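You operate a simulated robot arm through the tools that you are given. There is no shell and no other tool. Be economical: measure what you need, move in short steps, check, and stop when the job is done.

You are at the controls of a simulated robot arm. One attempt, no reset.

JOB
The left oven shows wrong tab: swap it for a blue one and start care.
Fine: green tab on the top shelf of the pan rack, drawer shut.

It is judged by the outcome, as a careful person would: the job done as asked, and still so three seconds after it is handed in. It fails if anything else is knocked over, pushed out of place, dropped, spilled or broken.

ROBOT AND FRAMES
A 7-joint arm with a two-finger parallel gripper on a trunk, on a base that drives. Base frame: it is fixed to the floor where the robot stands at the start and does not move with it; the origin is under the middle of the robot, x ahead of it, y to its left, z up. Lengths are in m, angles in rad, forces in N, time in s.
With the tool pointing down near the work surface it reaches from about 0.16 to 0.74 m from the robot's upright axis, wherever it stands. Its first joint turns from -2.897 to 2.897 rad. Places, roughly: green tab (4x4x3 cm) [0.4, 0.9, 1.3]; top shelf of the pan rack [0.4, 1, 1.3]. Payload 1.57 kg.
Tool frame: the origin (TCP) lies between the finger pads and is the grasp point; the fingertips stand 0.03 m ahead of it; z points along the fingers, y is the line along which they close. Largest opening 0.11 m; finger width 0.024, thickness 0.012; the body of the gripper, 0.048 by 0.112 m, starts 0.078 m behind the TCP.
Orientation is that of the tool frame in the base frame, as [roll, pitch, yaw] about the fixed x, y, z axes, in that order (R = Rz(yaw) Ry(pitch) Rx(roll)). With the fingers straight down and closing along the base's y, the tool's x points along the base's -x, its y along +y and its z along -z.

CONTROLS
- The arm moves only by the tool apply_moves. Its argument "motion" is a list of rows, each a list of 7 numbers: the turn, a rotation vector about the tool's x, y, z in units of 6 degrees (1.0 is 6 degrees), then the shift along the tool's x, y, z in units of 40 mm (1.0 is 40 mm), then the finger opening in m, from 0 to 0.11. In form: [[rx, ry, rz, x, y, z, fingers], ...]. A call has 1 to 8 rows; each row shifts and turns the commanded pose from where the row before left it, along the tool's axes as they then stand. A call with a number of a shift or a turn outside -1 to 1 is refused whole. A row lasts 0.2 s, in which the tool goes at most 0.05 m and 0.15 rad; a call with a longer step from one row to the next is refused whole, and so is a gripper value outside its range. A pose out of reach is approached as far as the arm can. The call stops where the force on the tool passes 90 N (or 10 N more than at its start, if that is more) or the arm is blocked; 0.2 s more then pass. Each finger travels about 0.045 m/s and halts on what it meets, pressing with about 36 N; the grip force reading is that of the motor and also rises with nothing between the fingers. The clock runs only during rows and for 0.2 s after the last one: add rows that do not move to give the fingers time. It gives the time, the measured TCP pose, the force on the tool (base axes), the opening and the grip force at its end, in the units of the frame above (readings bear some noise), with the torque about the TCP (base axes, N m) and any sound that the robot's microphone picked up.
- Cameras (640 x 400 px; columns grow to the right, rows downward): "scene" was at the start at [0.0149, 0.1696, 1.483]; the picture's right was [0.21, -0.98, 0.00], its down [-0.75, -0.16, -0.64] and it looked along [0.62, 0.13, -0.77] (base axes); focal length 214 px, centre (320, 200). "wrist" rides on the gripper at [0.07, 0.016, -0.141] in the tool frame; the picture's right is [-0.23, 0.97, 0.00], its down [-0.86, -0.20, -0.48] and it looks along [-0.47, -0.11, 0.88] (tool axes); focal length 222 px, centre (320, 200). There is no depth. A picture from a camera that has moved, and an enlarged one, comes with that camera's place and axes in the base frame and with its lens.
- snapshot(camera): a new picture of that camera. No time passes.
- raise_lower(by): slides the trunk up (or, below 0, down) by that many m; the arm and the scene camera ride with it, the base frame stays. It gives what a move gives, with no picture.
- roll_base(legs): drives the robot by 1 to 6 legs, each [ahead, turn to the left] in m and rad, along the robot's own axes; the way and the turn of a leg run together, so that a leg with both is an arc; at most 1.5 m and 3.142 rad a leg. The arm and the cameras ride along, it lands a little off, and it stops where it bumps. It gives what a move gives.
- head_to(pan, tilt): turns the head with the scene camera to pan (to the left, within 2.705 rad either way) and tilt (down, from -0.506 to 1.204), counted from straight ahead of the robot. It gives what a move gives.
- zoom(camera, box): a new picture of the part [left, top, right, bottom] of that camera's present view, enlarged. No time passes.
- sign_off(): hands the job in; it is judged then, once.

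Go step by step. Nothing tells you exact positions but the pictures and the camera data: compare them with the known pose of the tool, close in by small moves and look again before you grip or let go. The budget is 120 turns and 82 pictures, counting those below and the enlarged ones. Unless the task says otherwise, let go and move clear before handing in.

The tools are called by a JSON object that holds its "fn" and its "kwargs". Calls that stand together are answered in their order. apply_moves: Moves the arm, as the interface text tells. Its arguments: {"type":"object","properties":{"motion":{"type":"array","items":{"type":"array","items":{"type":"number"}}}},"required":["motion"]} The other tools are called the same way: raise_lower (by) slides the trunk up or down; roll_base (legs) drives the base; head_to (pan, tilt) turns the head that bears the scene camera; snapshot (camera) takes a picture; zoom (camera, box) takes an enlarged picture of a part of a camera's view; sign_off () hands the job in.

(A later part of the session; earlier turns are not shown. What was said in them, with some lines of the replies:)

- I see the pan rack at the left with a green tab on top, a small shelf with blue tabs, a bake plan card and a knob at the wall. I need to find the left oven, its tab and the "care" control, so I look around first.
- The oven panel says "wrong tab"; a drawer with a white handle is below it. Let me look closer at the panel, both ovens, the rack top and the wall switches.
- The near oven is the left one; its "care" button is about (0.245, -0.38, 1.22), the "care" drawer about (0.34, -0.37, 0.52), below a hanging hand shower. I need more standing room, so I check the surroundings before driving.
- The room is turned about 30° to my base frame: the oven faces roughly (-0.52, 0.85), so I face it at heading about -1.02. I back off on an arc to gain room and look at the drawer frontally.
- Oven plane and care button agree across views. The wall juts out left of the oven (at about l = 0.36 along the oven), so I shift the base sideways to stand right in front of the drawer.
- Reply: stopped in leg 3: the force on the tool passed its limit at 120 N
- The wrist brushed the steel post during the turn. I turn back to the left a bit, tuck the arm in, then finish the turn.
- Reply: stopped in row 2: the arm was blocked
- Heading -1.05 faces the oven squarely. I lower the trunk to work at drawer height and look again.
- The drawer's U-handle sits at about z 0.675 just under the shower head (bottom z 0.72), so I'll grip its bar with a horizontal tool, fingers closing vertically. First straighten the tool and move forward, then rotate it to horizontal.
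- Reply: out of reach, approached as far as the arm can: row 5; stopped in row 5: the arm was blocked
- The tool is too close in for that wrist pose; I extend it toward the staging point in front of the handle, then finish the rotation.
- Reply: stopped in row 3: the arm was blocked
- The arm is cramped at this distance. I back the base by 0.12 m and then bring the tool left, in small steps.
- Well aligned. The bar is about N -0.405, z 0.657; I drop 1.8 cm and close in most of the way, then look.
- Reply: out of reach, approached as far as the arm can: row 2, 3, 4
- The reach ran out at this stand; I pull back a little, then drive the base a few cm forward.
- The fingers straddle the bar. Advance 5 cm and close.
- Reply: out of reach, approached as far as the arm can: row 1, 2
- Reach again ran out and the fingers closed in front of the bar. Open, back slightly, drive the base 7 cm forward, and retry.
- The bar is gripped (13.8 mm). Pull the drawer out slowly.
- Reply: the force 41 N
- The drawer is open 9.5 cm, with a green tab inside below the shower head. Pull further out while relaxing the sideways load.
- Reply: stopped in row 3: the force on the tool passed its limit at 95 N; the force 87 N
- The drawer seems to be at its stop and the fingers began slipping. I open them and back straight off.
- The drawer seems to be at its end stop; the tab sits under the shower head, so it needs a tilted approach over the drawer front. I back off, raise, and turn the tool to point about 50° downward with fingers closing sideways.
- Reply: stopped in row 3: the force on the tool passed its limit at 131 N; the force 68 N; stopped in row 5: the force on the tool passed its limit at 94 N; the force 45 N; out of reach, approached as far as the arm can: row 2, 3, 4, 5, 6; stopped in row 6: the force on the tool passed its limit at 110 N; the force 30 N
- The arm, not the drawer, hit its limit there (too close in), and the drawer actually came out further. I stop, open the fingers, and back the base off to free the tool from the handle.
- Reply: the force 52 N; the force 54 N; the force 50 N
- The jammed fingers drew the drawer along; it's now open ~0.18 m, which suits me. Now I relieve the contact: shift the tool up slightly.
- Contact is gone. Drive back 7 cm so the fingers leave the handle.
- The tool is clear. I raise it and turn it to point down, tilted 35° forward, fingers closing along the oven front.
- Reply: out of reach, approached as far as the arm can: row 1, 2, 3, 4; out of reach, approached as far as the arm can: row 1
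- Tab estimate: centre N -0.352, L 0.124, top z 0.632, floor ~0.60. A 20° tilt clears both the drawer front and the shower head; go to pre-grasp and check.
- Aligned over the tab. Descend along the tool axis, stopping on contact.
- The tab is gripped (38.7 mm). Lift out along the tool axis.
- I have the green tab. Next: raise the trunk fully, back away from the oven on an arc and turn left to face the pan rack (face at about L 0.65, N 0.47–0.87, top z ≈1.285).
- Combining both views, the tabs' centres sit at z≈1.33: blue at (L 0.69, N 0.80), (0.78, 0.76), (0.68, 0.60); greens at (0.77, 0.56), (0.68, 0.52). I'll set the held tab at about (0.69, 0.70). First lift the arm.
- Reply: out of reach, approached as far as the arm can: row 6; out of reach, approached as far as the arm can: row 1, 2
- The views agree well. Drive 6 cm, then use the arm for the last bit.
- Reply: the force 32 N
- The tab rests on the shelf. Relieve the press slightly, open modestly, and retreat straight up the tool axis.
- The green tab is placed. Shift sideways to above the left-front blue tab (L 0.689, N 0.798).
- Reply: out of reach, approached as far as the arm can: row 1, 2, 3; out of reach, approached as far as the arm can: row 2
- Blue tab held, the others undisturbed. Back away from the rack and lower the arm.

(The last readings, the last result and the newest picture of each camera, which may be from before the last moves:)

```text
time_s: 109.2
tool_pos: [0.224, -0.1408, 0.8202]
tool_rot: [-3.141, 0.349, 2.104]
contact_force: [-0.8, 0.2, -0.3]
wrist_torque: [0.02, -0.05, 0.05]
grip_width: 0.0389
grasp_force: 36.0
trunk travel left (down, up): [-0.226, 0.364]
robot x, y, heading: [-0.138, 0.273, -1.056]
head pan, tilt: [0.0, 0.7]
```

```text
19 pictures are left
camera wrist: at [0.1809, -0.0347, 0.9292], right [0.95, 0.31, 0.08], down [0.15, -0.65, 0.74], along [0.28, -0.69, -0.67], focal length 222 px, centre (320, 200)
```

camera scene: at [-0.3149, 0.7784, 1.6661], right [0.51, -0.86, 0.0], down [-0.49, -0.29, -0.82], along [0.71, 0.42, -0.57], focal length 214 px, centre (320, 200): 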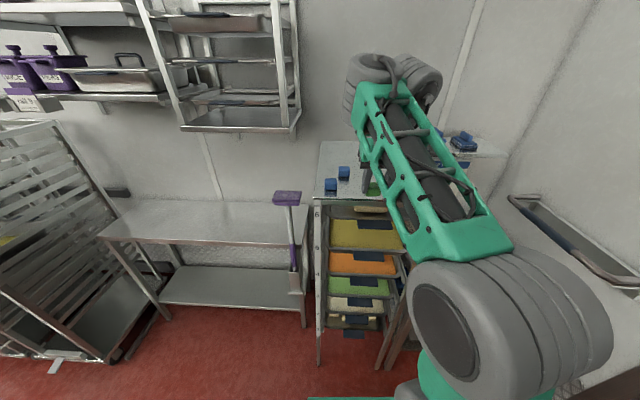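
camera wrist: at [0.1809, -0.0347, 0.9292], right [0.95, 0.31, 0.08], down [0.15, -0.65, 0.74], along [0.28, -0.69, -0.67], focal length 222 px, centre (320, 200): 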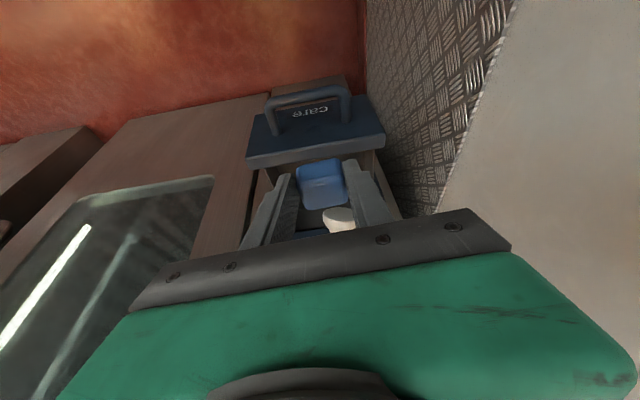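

The drawer is where I left it. Go to the same pre-grasp point and descend along the same path used for lifting out.

{"fn": "apply_moves", "kwargs": {"motion": [[0, 0, 0, -0.365, 0, 0.735, 0.03], [0, 0, 0, -0.365, 0, 0.735, 0.03], [0, 0, 0, -0.365, 0, 0.735, 0.03], [0, 0, 0, 0, 0, 0.8, 0.03], [0, 0, 0, 0, 0, 0.8, 0.03], [0, 0, 0, 0, 0, 0.8, 0.03]]}}

{"fn": "snapshot", "kwargs": {"camera": "wrist"}}

```text
time_s: 110.6
tool_pos: [0.2777, -0.2312, 0.6612]
tool_rot: [3.141, 0.352, 2.103]
contact_force: [-0.2, -0.3, 0.0]
wrist_torque: [-0.02, -0.03, 0.02]
grip_width: 0.0388
grasp_force: 36.1
trunk travel left (down, up): [-0.226, 0.364]
robot x, y, heading: [-0.1429, 0.2722, -1.047]
head pan, tilt: [0.0, 0.7]
```

```text
18 pictures are left
camera wrist: at [0.2346, -0.125, 0.7711], right [0.95, 0.31, 0.08], down [0.15, -0.65, 0.74], along [0.28, -0.69, -0.66], focal length 222 px, centre (320, 200)
```

wrist: 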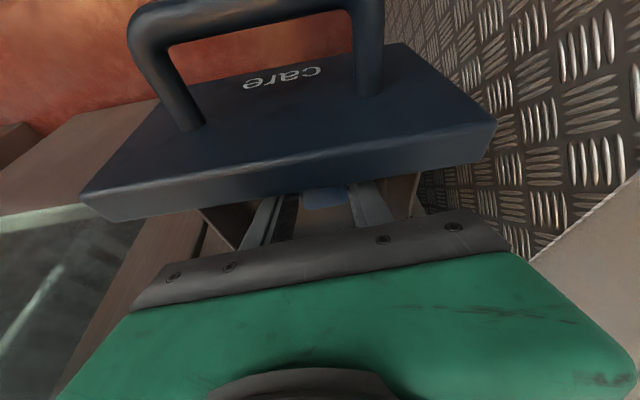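

{"fn": "apply_moves", "kwargs": {"motion": [[0, 0, 0, 0, 0, 0.2, 0.03], [0, 0, 0, 0, 0, 0.2, 0.03]]}}

{"fn": "apply_moves", "kwargs": {"motion": [[0, 0, 0, 0.03, 0, 0.09, 0.03]]}}

{"fn": "apply_moves", "kwargs": {"motion": [[0, 0, 0, 0.02, 0, 0.05, 0.03]]}}

```text
time_s: 111.2
tool_pos: [0.2809, -0.2362, 0.6475]
tool_rot: [3.141, 0.351, 2.104]
contact_force: [0.6, 0.9, 0.7]
wrist_torque: [0.0, -0.01, 0.02]
grip_width: 0.0387
grasp_force: 36.2
trunk travel left (down, up): [-0.226, 0.364]
robot x, y, heading: [-0.142, 0.2731, -1.05]
head pan, tilt: [0.0, 0.7]
```

```text
time_s: 111.6
tool_pos: [0.2796, -0.2358, 0.6438]
tool_rot: [-3.139, 0.351, 2.103]
contact_force: [0.4, -0.1, 0.0]
wrist_torque: [0.05, -0.01, -0.01]
grip_width: 0.0388
grasp_force: 35.9
trunk travel left (down, up): [-0.226, 0.364]
robot x, y, heading: [-0.1418, 0.2697, -1.053]
head pan, tilt: [0.0, 0.7]
```

```text
time_s: 112.0
tool_pos: [0.2806, -0.2362, 0.6414]
tool_rot: [3.14, 0.349, 2.103]
contact_force: [0.4, 0.2, 0.0]
wrist_torque: [0.01, -0.02, -0.01]
grip_width: 0.0388
grasp_force: 36.6
trunk travel left (down, up): [-0.226, 0.364]
robot x, y, heading: [-0.1407, 0.2747, -1.053]
head pan, tilt: [0.0, 0.7]
```

{"fn": "apply_moves", "kwargs": {"motion": [[0, 0, 0, 0.02, 0, 0.05, 0.03]]}}

{"fn": "apply_moves", "kwargs": {"motion": [[0, 0, 0, 0.02, 0, 0.05, 0.03]]}}

```text
time_s: 112.4
tool_pos: [0.2792, -0.2362, 0.6388]
tool_rot: [-3.141, 0.35, 2.103]
contact_force: [-0.2, 0.4, 0.2]
wrist_torque: [0.01, 0.0, -0.01]
grip_width: 0.0388
grasp_force: 35.9
trunk travel left (down, up): [-0.226, 0.364]
robot x, y, heading: [-0.1375, 0.2752, -1.053]
head pan, tilt: [0.0, 0.7]
```

```text
time_s: 112.8
tool_pos: [0.2814, -0.2354, 0.6391]
tool_rot: [3.138, 0.354, 2.101]
contact_force: [-2.1, -0.1, 8.3]
wrist_torque: [0.01, 0.08, 0.03]
grip_width: 0.0389
grasp_force: 36.2
trunk travel left (down, up): [-0.226, 0.364]
robot x, y, heading: [-0.138, 0.2732, -1.053]
head pan, tilt: [0.0, 0.7]
```

Contact with the drawer floor. Release and retreat along the tool axis.

{"fn": "apply_moves", "kwargs": {"motion": [[0, 0, 0, 0, 0, 0, 0.06], [0, 0, 0, 0, 0, 0, 0.06], [0, 0, 0, 0, 0, -0.7, 0.06], [0, 0, 0, 0, 0, -0.8, 0.06], [0, 0, 0, 0, 0, -0.8, 0.06], [0, 0, 0, 0, 0, -0.8, 0.06], [0, 0, 0, 0.5, 0, -0.8, 0.06], [0, 0, 0, 0.9, 0, -0.5, 0.06]]}}

{"fn": "snapshot", "kwargs": {"camera": "wrist"}}

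```text
time_s: 114.6
tool_pos: [0.2231, -0.1393, 0.7835]
tool_rot: [3.141, 0.349, 2.104]
contact_force: [0.1, -0.4, -0.2]
wrist_torque: [0.0, 0.0, -0.02]
grip_width: 0.0601
grasp_force: 0.1
trunk travel left (down, up): [-0.226, 0.364]
robot x, y, heading: [-0.1403, 0.2742, -1.053]
head pan, tilt: [0.0, 0.7]
```

```text
17 pictures are left
camera wrist: at [0.1797, -0.0318, 0.8919], right [0.95, 0.31, 0.08], down [0.15, -0.65, 0.74], along [0.28, -0.69, -0.67], focal length 222 px, centre (320, 200)
```

wrist: 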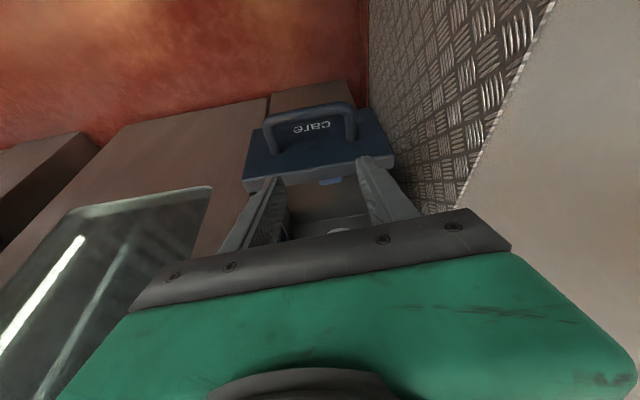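

The blue tab is in the drawer. I back the base, close the fingers and tilt the tool to nearly horizontal to push the drawer shut at its right part, away from the shower head.

{"fn": "roll_base", "kwargs": {"legs": [[-0.12, 0]]}}

{"fn": "apply_moves", "kwargs": {"motion": [[0, -1, 0, 0, -0.5, 0, 0.03], [0, -1, 0, 0, -0.5, 0, 0.0], [0, -1, 0, 0, -0.5, 0, 0.0], [0, -1, 0, 0, -0.4, 0, 0.0], [0, -1, 0, 0, 0, 0, 0.0], [0, -1, 0, 0, 0, 0, 0.0], [0, -1, 0, 0, 0, 0, 0.0], [0, -1, 0, 0, 0, 0, 0.0]]}}

```text
time_s: 115.8
tool_pos: [0.1645, -0.035, 0.7832]
tool_rot: [-3.141, 0.351, 2.104]
contact_force: [-1.2, -0.3, 0.2]
wrist_torque: [0.02, 0.01, -0.02]
grip_width: 0.06
grasp_force: 0.0
trunk travel left (down, up): [-0.226, 0.364]
robot x, y, heading: [-0.2009, 0.3779, -1.049]
head pan, tilt: [0.0, 0.7]
```

```text
time_s: 117.6
tool_pos: [0.0988, -0.0737, 0.7838]
tool_rot: [3.14, 1.19, 2.102]
contact_force: [0.0, -0.8, -0.3]
wrist_torque: [0.02, -0.03, -0.02]
grip_width: 0.0003
grasp_force: 21.6
trunk travel left (down, up): [-0.226, 0.364]
robot x, y, heading: [-0.1999, 0.3766, -1.051]
head pan, tilt: [0.0, 0.7]
```

{"fn": "apply_moves", "kwargs": {"motion": [[0, 0, 0, 0.66, 0, 0.26, 0.0], [0, 0, 0, 0.66, 0, 0.26, 0.0], [0, 0, 0, 0.64, 0, 0.26, 0.0]]}}

{"fn": "roll_base", "kwargs": {"legs": [[0.09, 0]]}}

{"fn": "zoom", "kwargs": {"camera": "scene", "box": [260, 150, 420, 250]}}

{"fn": "snapshot", "kwargs": {"camera": "wrist"}}

```text
time_s: 118.4
tool_pos: [0.0983, -0.0719, 0.7004]
tool_rot: [3.14, 1.187, 2.102]
contact_force: [0.5, 0.3, 0.3]
wrist_torque: [-0.01, 0.01, -0.02]
grip_width: 0.0
grasp_force: 21.3
trunk travel left (down, up): [-0.226, 0.364]
robot x, y, heading: [-0.1979, 0.3735, -1.052]
head pan, tilt: [0.0, 0.7]
```

```text
time_s: 119.5
tool_pos: [0.1427, -0.1504, 0.6984]
tool_rot: [-3.141, 1.19, 2.102]
contact_force: [-0.4, 0.6, 0.4]
wrist_torque: [0.0, -0.02, -0.04]
grip_width: 0.0001
grasp_force: 21.4
trunk travel left (down, up): [-0.226, 0.364]
robot x, y, heading: [-0.1564, 0.2999, -1.05]
head pan, tilt: [0.0, 0.7]
```

```text
4.00 times, centred on (340, 200) of scene
camera zoom: at [-0.0089, 0.3529, 1.2975], right [-0.87, -0.5, 0.0], down [-0.32, 0.56, -0.77], along [0.38, -0.66, -0.64], focal length 858 px, centre (240, 200)
```

zoom: 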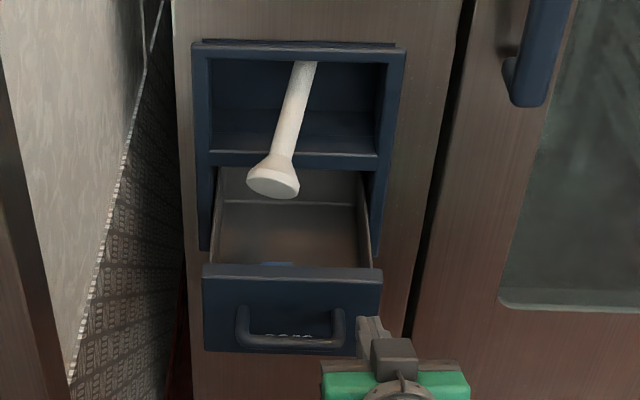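

```text
15 pictures are left
camera wrist: at [0.0773, -0.0074, 0.6872], right [0.88, 0.42, 0.21], down [-0.24, 0.01, 0.97], along [0.41, -0.91, 0.1], focal length 222 px, centre (320, 200)
```

wrist: 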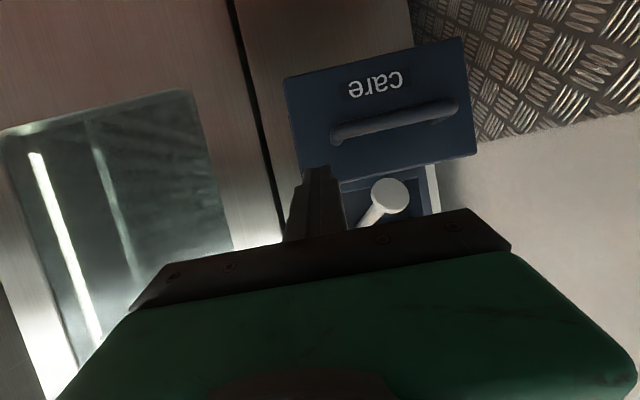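

The fingers aim at the right end of the drawer front, clear of handle and shower. Shift 8 mm left and push by driving forward in steps.

{"fn": "apply_moves", "kwargs": {"motion": [[0, 0, 0, 0, 0.15, 0, 0.0]]}}

{"fn": "roll_base", "kwargs": {"legs": [[0.1, 0]]}}

{"fn": "roll_base", "kwargs": {"legs": [[0.07, 0]]}}

{"fn": "zoom", "kwargs": {"camera": "scene", "box": [260, 150, 420, 250]}}

```text
time_s: 119.9
tool_pos: [0.1478, -0.1483, 0.6994]
tool_rot: [3.141, 1.189, 2.102]
contact_force: [-0.8, -0.1, -0.2]
wrist_torque: [0.02, 0.02, -0.01]
grip_width: 0.0
grasp_force: 21.3
trunk travel left (down, up): [-0.226, 0.364]
robot x, y, heading: [-0.1584, 0.2971, -1.051]
head pan, tilt: [0.0, 0.7]
```

```text
time_s: 121.1
tool_pos: [0.1975, -0.236, 0.6993]
tool_rot: [3.14, 1.189, 2.106]
contact_force: [-0.7, 0.1, -0.4]
wrist_torque: [0.0, 0.01, 0.01]
grip_width: 0.0001
grasp_force: 21.5
trunk travel left (down, up): [-0.226, 0.364]
robot x, y, heading: [-0.1048, 0.2116, -1.053]
head pan, tilt: [0.0, 0.7]
```

```text
time_s: 122.1
tool_pos: [0.2328, -0.2965, 0.699]
tool_rot: [3.139, 1.189, 2.102]
contact_force: [-0.4, 0.0, -0.2]
wrist_torque: [0.01, 0.01, 0.02]
grip_width: 0.0
grasp_force: 21.7
trunk travel left (down, up): [-0.226, 0.364]
robot x, y, heading: [-0.0684, 0.1526, -1.055]
head pan, tilt: [0.0, 0.7]
```

```text
4.00 times, centred on (340, 200) of scene
camera zoom: at [0.0764, 0.2039, 1.2975], right [-0.87, -0.5, 0.0], down [-0.32, 0.56, -0.77], along [0.38, -0.66, -0.64], focal length 858 px, centre (240, 200)
```

zoom: 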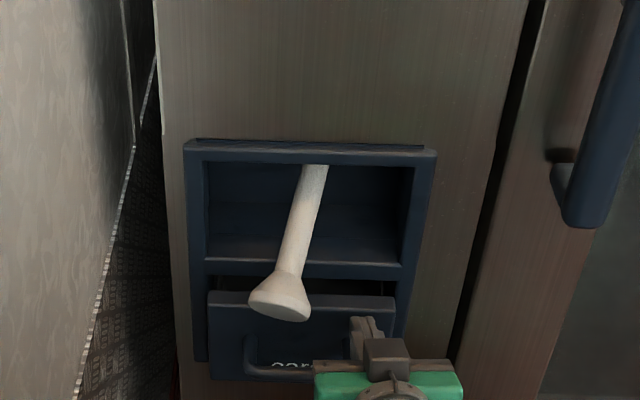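

{"fn": "roll_base", "kwargs": {"legs": [[0.035, 0]]}}

{"fn": "roll_base", "kwargs": {"legs": [[0.015, 0]]}}

{"fn": "zoom", "kwargs": {"camera": "scene", "box": [260, 165, 420, 265]}}

```text
time_s: 122.9
tool_pos: [0.2506, -0.3268, 0.7]
tool_rot: [3.14, 1.189, 2.105]
contact_force: [-0.2, -0.6, 1.1]
wrist_torque: [-0.01, 0.03, 0.01]
grip_width: 0.0
grasp_force: 21.7
trunk travel left (down, up): [-0.226, 0.364]
robot x, y, heading: [-0.0497, 0.1202, -1.047]
head pan, tilt: [0.0, 0.7]
```

```text
time_s: 123.8
tool_pos: [0.2535, -0.331, 0.7]
tool_rot: [-3.14, 1.187, 2.108]
contact_force: [-24.0, 37.4, 26.1]
wrist_torque: [-0.79, -0.27, -0.22]
grip_width: 0.0
grasp_force: 21.2
trunk travel left (down, up): [-0.226, 0.364]
robot x, y, heading: [-0.0462, 0.1104, -1.048]
head pan, tilt: [0.0, 0.7]
stopped in leg 1: the force on the tool passed its limit at 103 N (the readings are from after the stop); the commanded pose is now the measured one
```

```text
4.00 times, centred on (340, 215) of scene
camera zoom: at [0.0968, 0.1679, 1.2976], right [-0.87, -0.5, 0.0], down [-0.32, 0.56, -0.77], along [0.38, -0.67, -0.64], focal length 858 px, centre (240, 140)
```

zoom: 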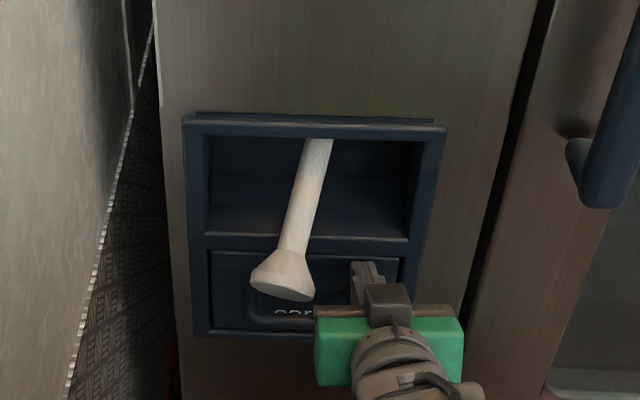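

The drawer is shut. Back off, raise the trunk and look at the panel to locate the care button precisely.

{"fn": "roll_base", "kwargs": {"legs": [[-0.2, 0]]}}

{"fn": "raise_lower", "kwargs": {"by": 0.36}}

{"fn": "apply_moves", "kwargs": {"motion": [[0, 0, 0, -0.9, 0, -0.35, 0.0], [0, 0, 0, -0.9, 0, -0.35, 0.0], [0, 0, 0, -0.9, 0, -0.35, 0.0]]}}

{"fn": "head_to", "kwargs": {"pan": 0.0, "tilt": 0.55}}

{"fn": "snapshot", "kwargs": {"camera": "scene"}}

{"fn": "snapshot", "kwargs": {"camera": "wrist"}}

```text
time_s: 125.5
tool_pos: [0.1546, -0.1587, 0.6961]
tool_rot: [-3.14, 1.181, 2.108]
contact_force: [0.0, -0.1, 0.0]
wrist_torque: [-0.03, -0.01, 0.01]
grip_width: 0.0001
grasp_force: 21.4
trunk travel left (down, up): [-0.226, 0.364]
robot x, y, heading: [-0.1485, 0.2803, -1.045]
head pan, tilt: [0.0, 0.7]
```

```text
time_s: 128.9
tool_pos: [0.1544, -0.1583, 1.057]
tool_rot: [-3.139, 1.18, 2.108]
contact_force: [-0.4, -0.6, -0.6]
wrist_torque: [0.0, 0.02, 0.0]
grip_width: 0.0001
grasp_force: 21.6
trunk travel left (down, up): [-0.586, 0.004]
robot x, y, heading: [-0.1499, 0.2857, -1.045]
head pan, tilt: [0.0, 0.7]
```

```text
time_s: 129.8
tool_pos: [0.1548, -0.1607, 1.1726]
tool_rot: [-3.138, 1.18, 2.109]
contact_force: [0.5, 0.1, 0.5]
wrist_torque: [0.01, 0.02, -0.02]
grip_width: 0.0
grasp_force: 21.2
trunk travel left (down, up): [-0.586, 0.004]
robot x, y, heading: [-0.1454, 0.2817, -1.046]
head pan, tilt: [0.0, 0.7]
```

```text
time_s: 130.4
tool_pos: [0.156, -0.1608, 1.1729]
tool_rot: [-3.138, 1.179, 2.107]
contact_force: [-0.4, 0.1, -0.3]
wrist_torque: [-0.01, -0.02, -0.02]
grip_width: 0.0
grasp_force: 21.5
trunk travel left (down, up): [-0.586, 0.004]
robot x, y, heading: [-0.149, 0.2862, -1.045]
head pan, tilt: [0.0, 0.55]
```

```text
12 pictures are left
camera scene: at [0.0011, 0.3345, 1.6706], right [-0.87, -0.5, 0.0], down [-0.26, 0.45, -0.85], along [0.43, -0.74, -0.52], focal length 214 px, centre (320, 200)
```

scene: 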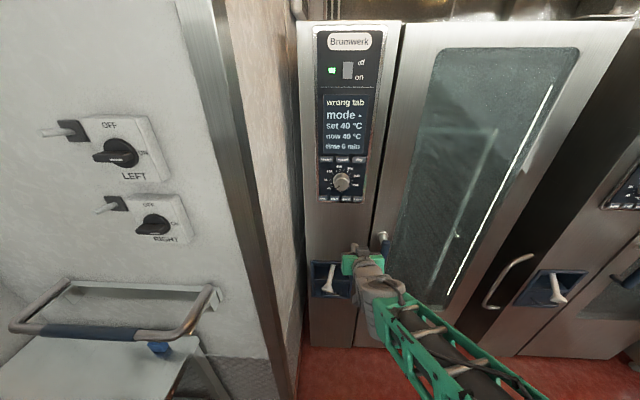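

```text
11 pictures are left
camera wrist: at [0.0895, -0.0172, 1.1619], right [0.88, 0.42, 0.21], down [-0.23, 0.0, 0.97], along [0.41, -0.91, 0.1], focal length 222 px, centre (320, 200)
```

wrist: 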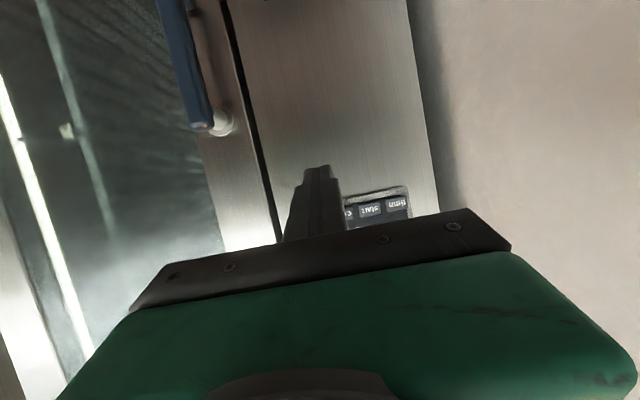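

{"fn": "zoom", "kwargs": {"camera": "scene", "box": [296, 80, 392, 210]}}

{"fn": "zoom", "kwargs": {"camera": "scene", "box": [300, 245, 364, 309]}}

```text
3.08 times, centred on (344, 145) of scene
camera zoom: at [0.0011, 0.3345, 1.6706], right [-0.87, -0.5, 0.0], down [-0.26, 0.45, -0.85], along [0.43, -0.74, -0.52], focal length 660 px, centre (246, 369)
```

zoom: 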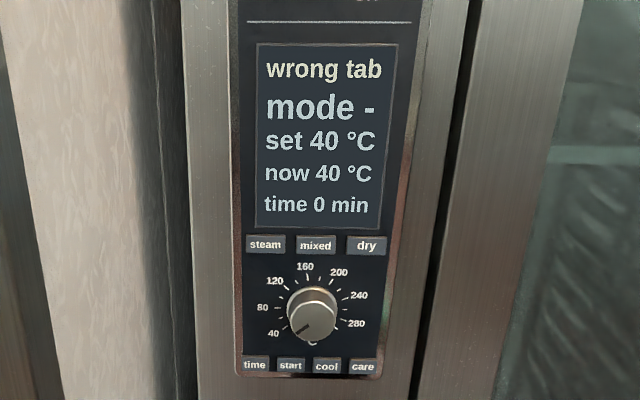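

```text
6.25 times, centred on (332, 277) of scene
camera zoom: at [0.0011, 0.3345, 1.6706], right [-0.87, -0.5, 0.0], down [-0.26, 0.45, -0.85], along [0.43, -0.74, -0.52], focal length 1340 px, centre (245, -281)
```

zoom: 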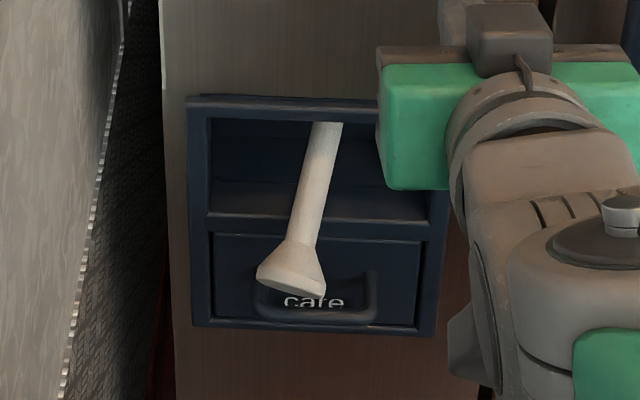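

The drawer is flush; the display will presumably update with the care press. The care button is at L≈0.018, z≈1.23; align the closed fingertips with it.

{"fn": "apply_moves", "kwargs": {"motion": [[0, 0, 0, -0.65, -0.46, -0.27, 0.0], [0, 0, 0, -0.65, -0.46, -0.27, 0.0]]}}

{"fn": "roll_base", "kwargs": {"legs": [[0.13, 0]]}}

{"fn": "zoom", "kwargs": {"camera": "scene", "box": [280, 120, 440, 240]}}

{"fn": "snapshot", "kwargs": {"camera": "wrist"}}

```text
time_s: 131.1
tool_pos: [0.122, -0.1802, 1.2294]
tool_rot: [-3.139, 1.182, 2.11]
contact_force: [0.5, 0.1, 0.2]
wrist_torque: [0.01, 0.03, 0.01]
grip_width: 0.0
grasp_force: 20.7
trunk travel left (down, up): [-0.586, 0.004]
robot x, y, heading: [-0.1479, 0.2813, -1.047]
head pan, tilt: [0.0, 0.55]
```

```text
time_s: 132.3
tool_pos: [0.1889, -0.2932, 1.2288]
tool_rot: [-3.139, 1.18, 2.105]
contact_force: [-0.1, 0.4, 0.0]
wrist_torque: [-0.02, -0.04, -0.02]
grip_width: 0.0
grasp_force: 21.4
trunk travel left (down, up): [-0.586, 0.004]
robot x, y, heading: [-0.081, 0.1654, -1.046]
head pan, tilt: [0.0, 0.55]
```

```text
3.33 times, centred on (360, 180) of scene
camera zoom: at [0.0671, 0.2199, 1.6706], right [-0.87, -0.5, 0.0], down [-0.26, 0.45, -0.85], along [0.42, -0.74, -0.52], focal length 715 px, centre (187, 267)
```

zoom: 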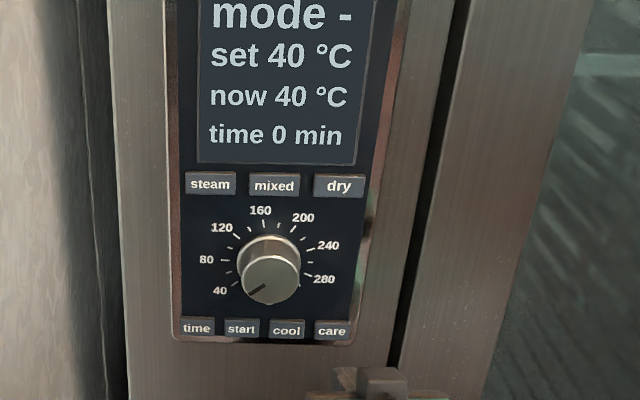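

```text
7 pictures are left
camera wrist: at [0.1231, -0.15, 1.2178], right [0.88, 0.42, 0.21], down [-0.23, 0.0, 0.97], along [0.41, -0.91, 0.1], focal length 222 px, centre (320, 200)
```

wrist: 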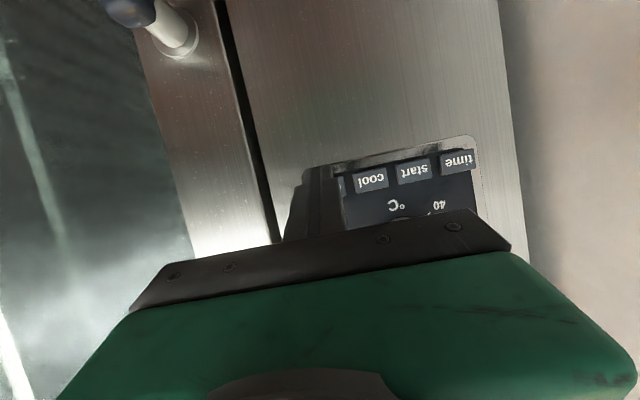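

Well aligned (fingertips at L 0.017; button ≈0.018, z≈1.235). Press forward in small steps.

{"fn": "apply_moves", "kwargs": {"motion": [[0, 0, 0, -0.3, 0.03, 0.5, 0.0], [0, 0, 0, -0.13, 0, 0.33, 0.0]]}}

{"fn": "apply_moves", "kwargs": {"motion": [[0, 0, 0, -0.075, 0, 0.185, 0.0]]}}

{"fn": "apply_moves", "kwargs": {"motion": [[0, 0, 0, -0.04, 0, 0.09, 0.0]]}}

```text
time_s: 132.9
tool_pos: [0.2105, -0.3249, 1.2327]
tool_rot: [-3.139, 1.179, 2.105]
contact_force: [-0.3, 0.4, -0.1]
wrist_torque: [-0.02, -0.01, -0.01]
grip_width: 0.0
grasp_force: 22.1
trunk travel left (down, up): [-0.586, 0.004]
robot x, y, heading: [-0.083, 0.1686, -1.054]
head pan, tilt: [0.0, 0.55]
```

```text
time_s: 133.3
tool_pos: [0.2126, -0.3304, 1.2331]
tool_rot: [-3.14, 1.181, 2.108]
contact_force: [-1.1, -0.2, -0.2]
wrist_torque: [-0.02, 0.01, -0.02]
grip_width: 0.0002
grasp_force: 21.2
trunk travel left (down, up): [-0.586, 0.004]
robot x, y, heading: [-0.083, 0.1721, -1.047]
head pan, tilt: [0.0, 0.55]
```

```text
time_s: 133.7
tool_pos: [0.2139, -0.3339, 1.2321]
tool_rot: [-3.139, 1.181, 2.105]
contact_force: [0.2, -0.2, -0.4]
wrist_torque: [-0.01, 0.03, 0.01]
grip_width: 0.0
grasp_force: 21.2
trunk travel left (down, up): [-0.586, 0.004]
robot x, y, heading: [-0.0822, 0.1714, -1.052]
head pan, tilt: [0.0, 0.55]
heard: click
```

A click was heard. Check the display before doing anything else.

{"fn": "zoom", "kwargs": {"camera": "scene", "box": [290, 20, 418, 240]}}

```text
1.82 times, centred on (354, 130) of scene
camera zoom: at [0.0664, 0.221, 1.6707], right [-0.87, -0.5, 0.0], down [-0.26, 0.45, -0.85], along [0.43, -0.74, -0.52], focal length 390 px, centre (258, 327)
```

zoom: 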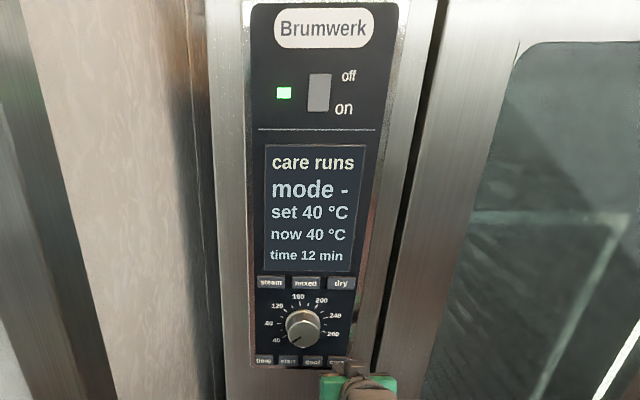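

"Care runs" is displayed. Back straight off the button and check once more.

{"fn": "apply_moves", "kwargs": {"motion": [[0, 0, 0, 0.3, 0, -0.7, 0.0], [0, 0, 0, 0.3, 0, -0.7, 0.0]]}}

{"fn": "roll_base", "kwargs": {"legs": [[-0.15, 0]]}}

{"fn": "snapshot", "kwargs": {"camera": "scene"}}

{"fn": "head_to", "kwargs": {"pan": 1.5, "tilt": 0.5}}

{"fn": "snapshot", "kwargs": {"camera": "scene"}}

```text
time_s: 134.3
tool_pos: [0.1838, -0.2821, 1.2319]
tool_rot: [-3.14, 1.182, 2.107]
contact_force: [0.0, 0.6, -0.3]
wrist_torque: [0.01, 0.01, -0.02]
grip_width: 0.0002
grasp_force: 21.2
trunk travel left (down, up): [-0.586, 0.004]
robot x, y, heading: [-0.0813, 0.1687, -1.05]
head pan, tilt: [0.0, 0.55]
```

```text
time_s: 135.7
tool_pos: [0.1083, -0.1495, 1.2316]
tool_rot: [-3.14, 1.182, 2.109]
contact_force: [-1.8, 0.8, 0.7]
wrist_torque: [0.04, 0.01, -0.01]
grip_width: 0.0
grasp_force: 21.2
trunk travel left (down, up): [-0.586, 0.004]
robot x, y, heading: [-0.1585, 0.3038, -1.05]
head pan, tilt: [0.0, 0.55]
```

```text
5 pictures are left
camera scene: at [-0.0095, 0.3529, 1.6707], right [-0.87, -0.5, 0.0], down [-0.26, 0.45, -0.85], along [0.43, -0.74, -0.52], focal length 214 px, centre (320, 200)
```

scene: 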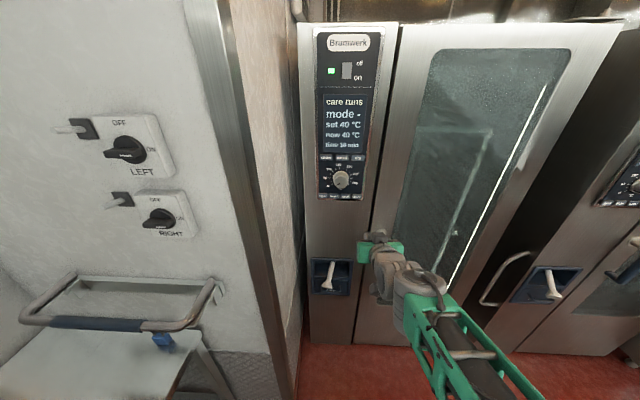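

```text
time_s: 137.3
tool_pos: [0.1094, -0.1511, 1.2313]
tool_rot: [-3.14, 1.183, 2.109]
contact_force: [-0.4, 0.3, -0.2]
wrist_torque: [-0.04, 0.01, 0.03]
grip_width: 0.0
grasp_force: 21.8
trunk travel left (down, up): [-0.586, 0.004]
robot x, y, heading: [-0.1612, 0.3011, -1.05]
head pan, tilt: [1.499, 0.499]
```

```text
4 pictures are left
camera scene: at [0.0281, 0.4694, 1.6752], right [0.44, -0.9, 0.0], down [-0.43, -0.21, -0.88], along [0.79, 0.38, -0.48], focal length 214 px, centre (320, 200)
```

scene: 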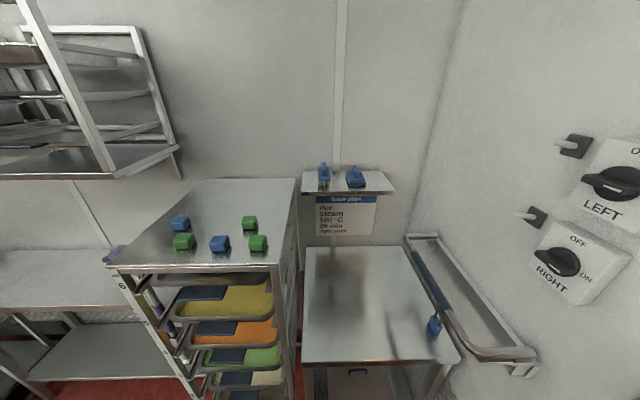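

Care is running, the drawer is shut with the blue tab inside, three greens and the two remaining blues stand on the rack, and the arm is clear. I hand in.

{"fn": "sign_off", "kwargs": {}}

```text
The job is handed in.
```

The left oven now has a blue tab in its shut drawer and its display reads "care runs". The removed green tab is on the top shelf of the pan rack.

While turning at the start, the wrist bumped the steel post beside the oven hard enough to stop the robot. The gripper also jammed on the drawer handle while I was pulling it open. I saw no damage and nothing out of place in the final pictures.
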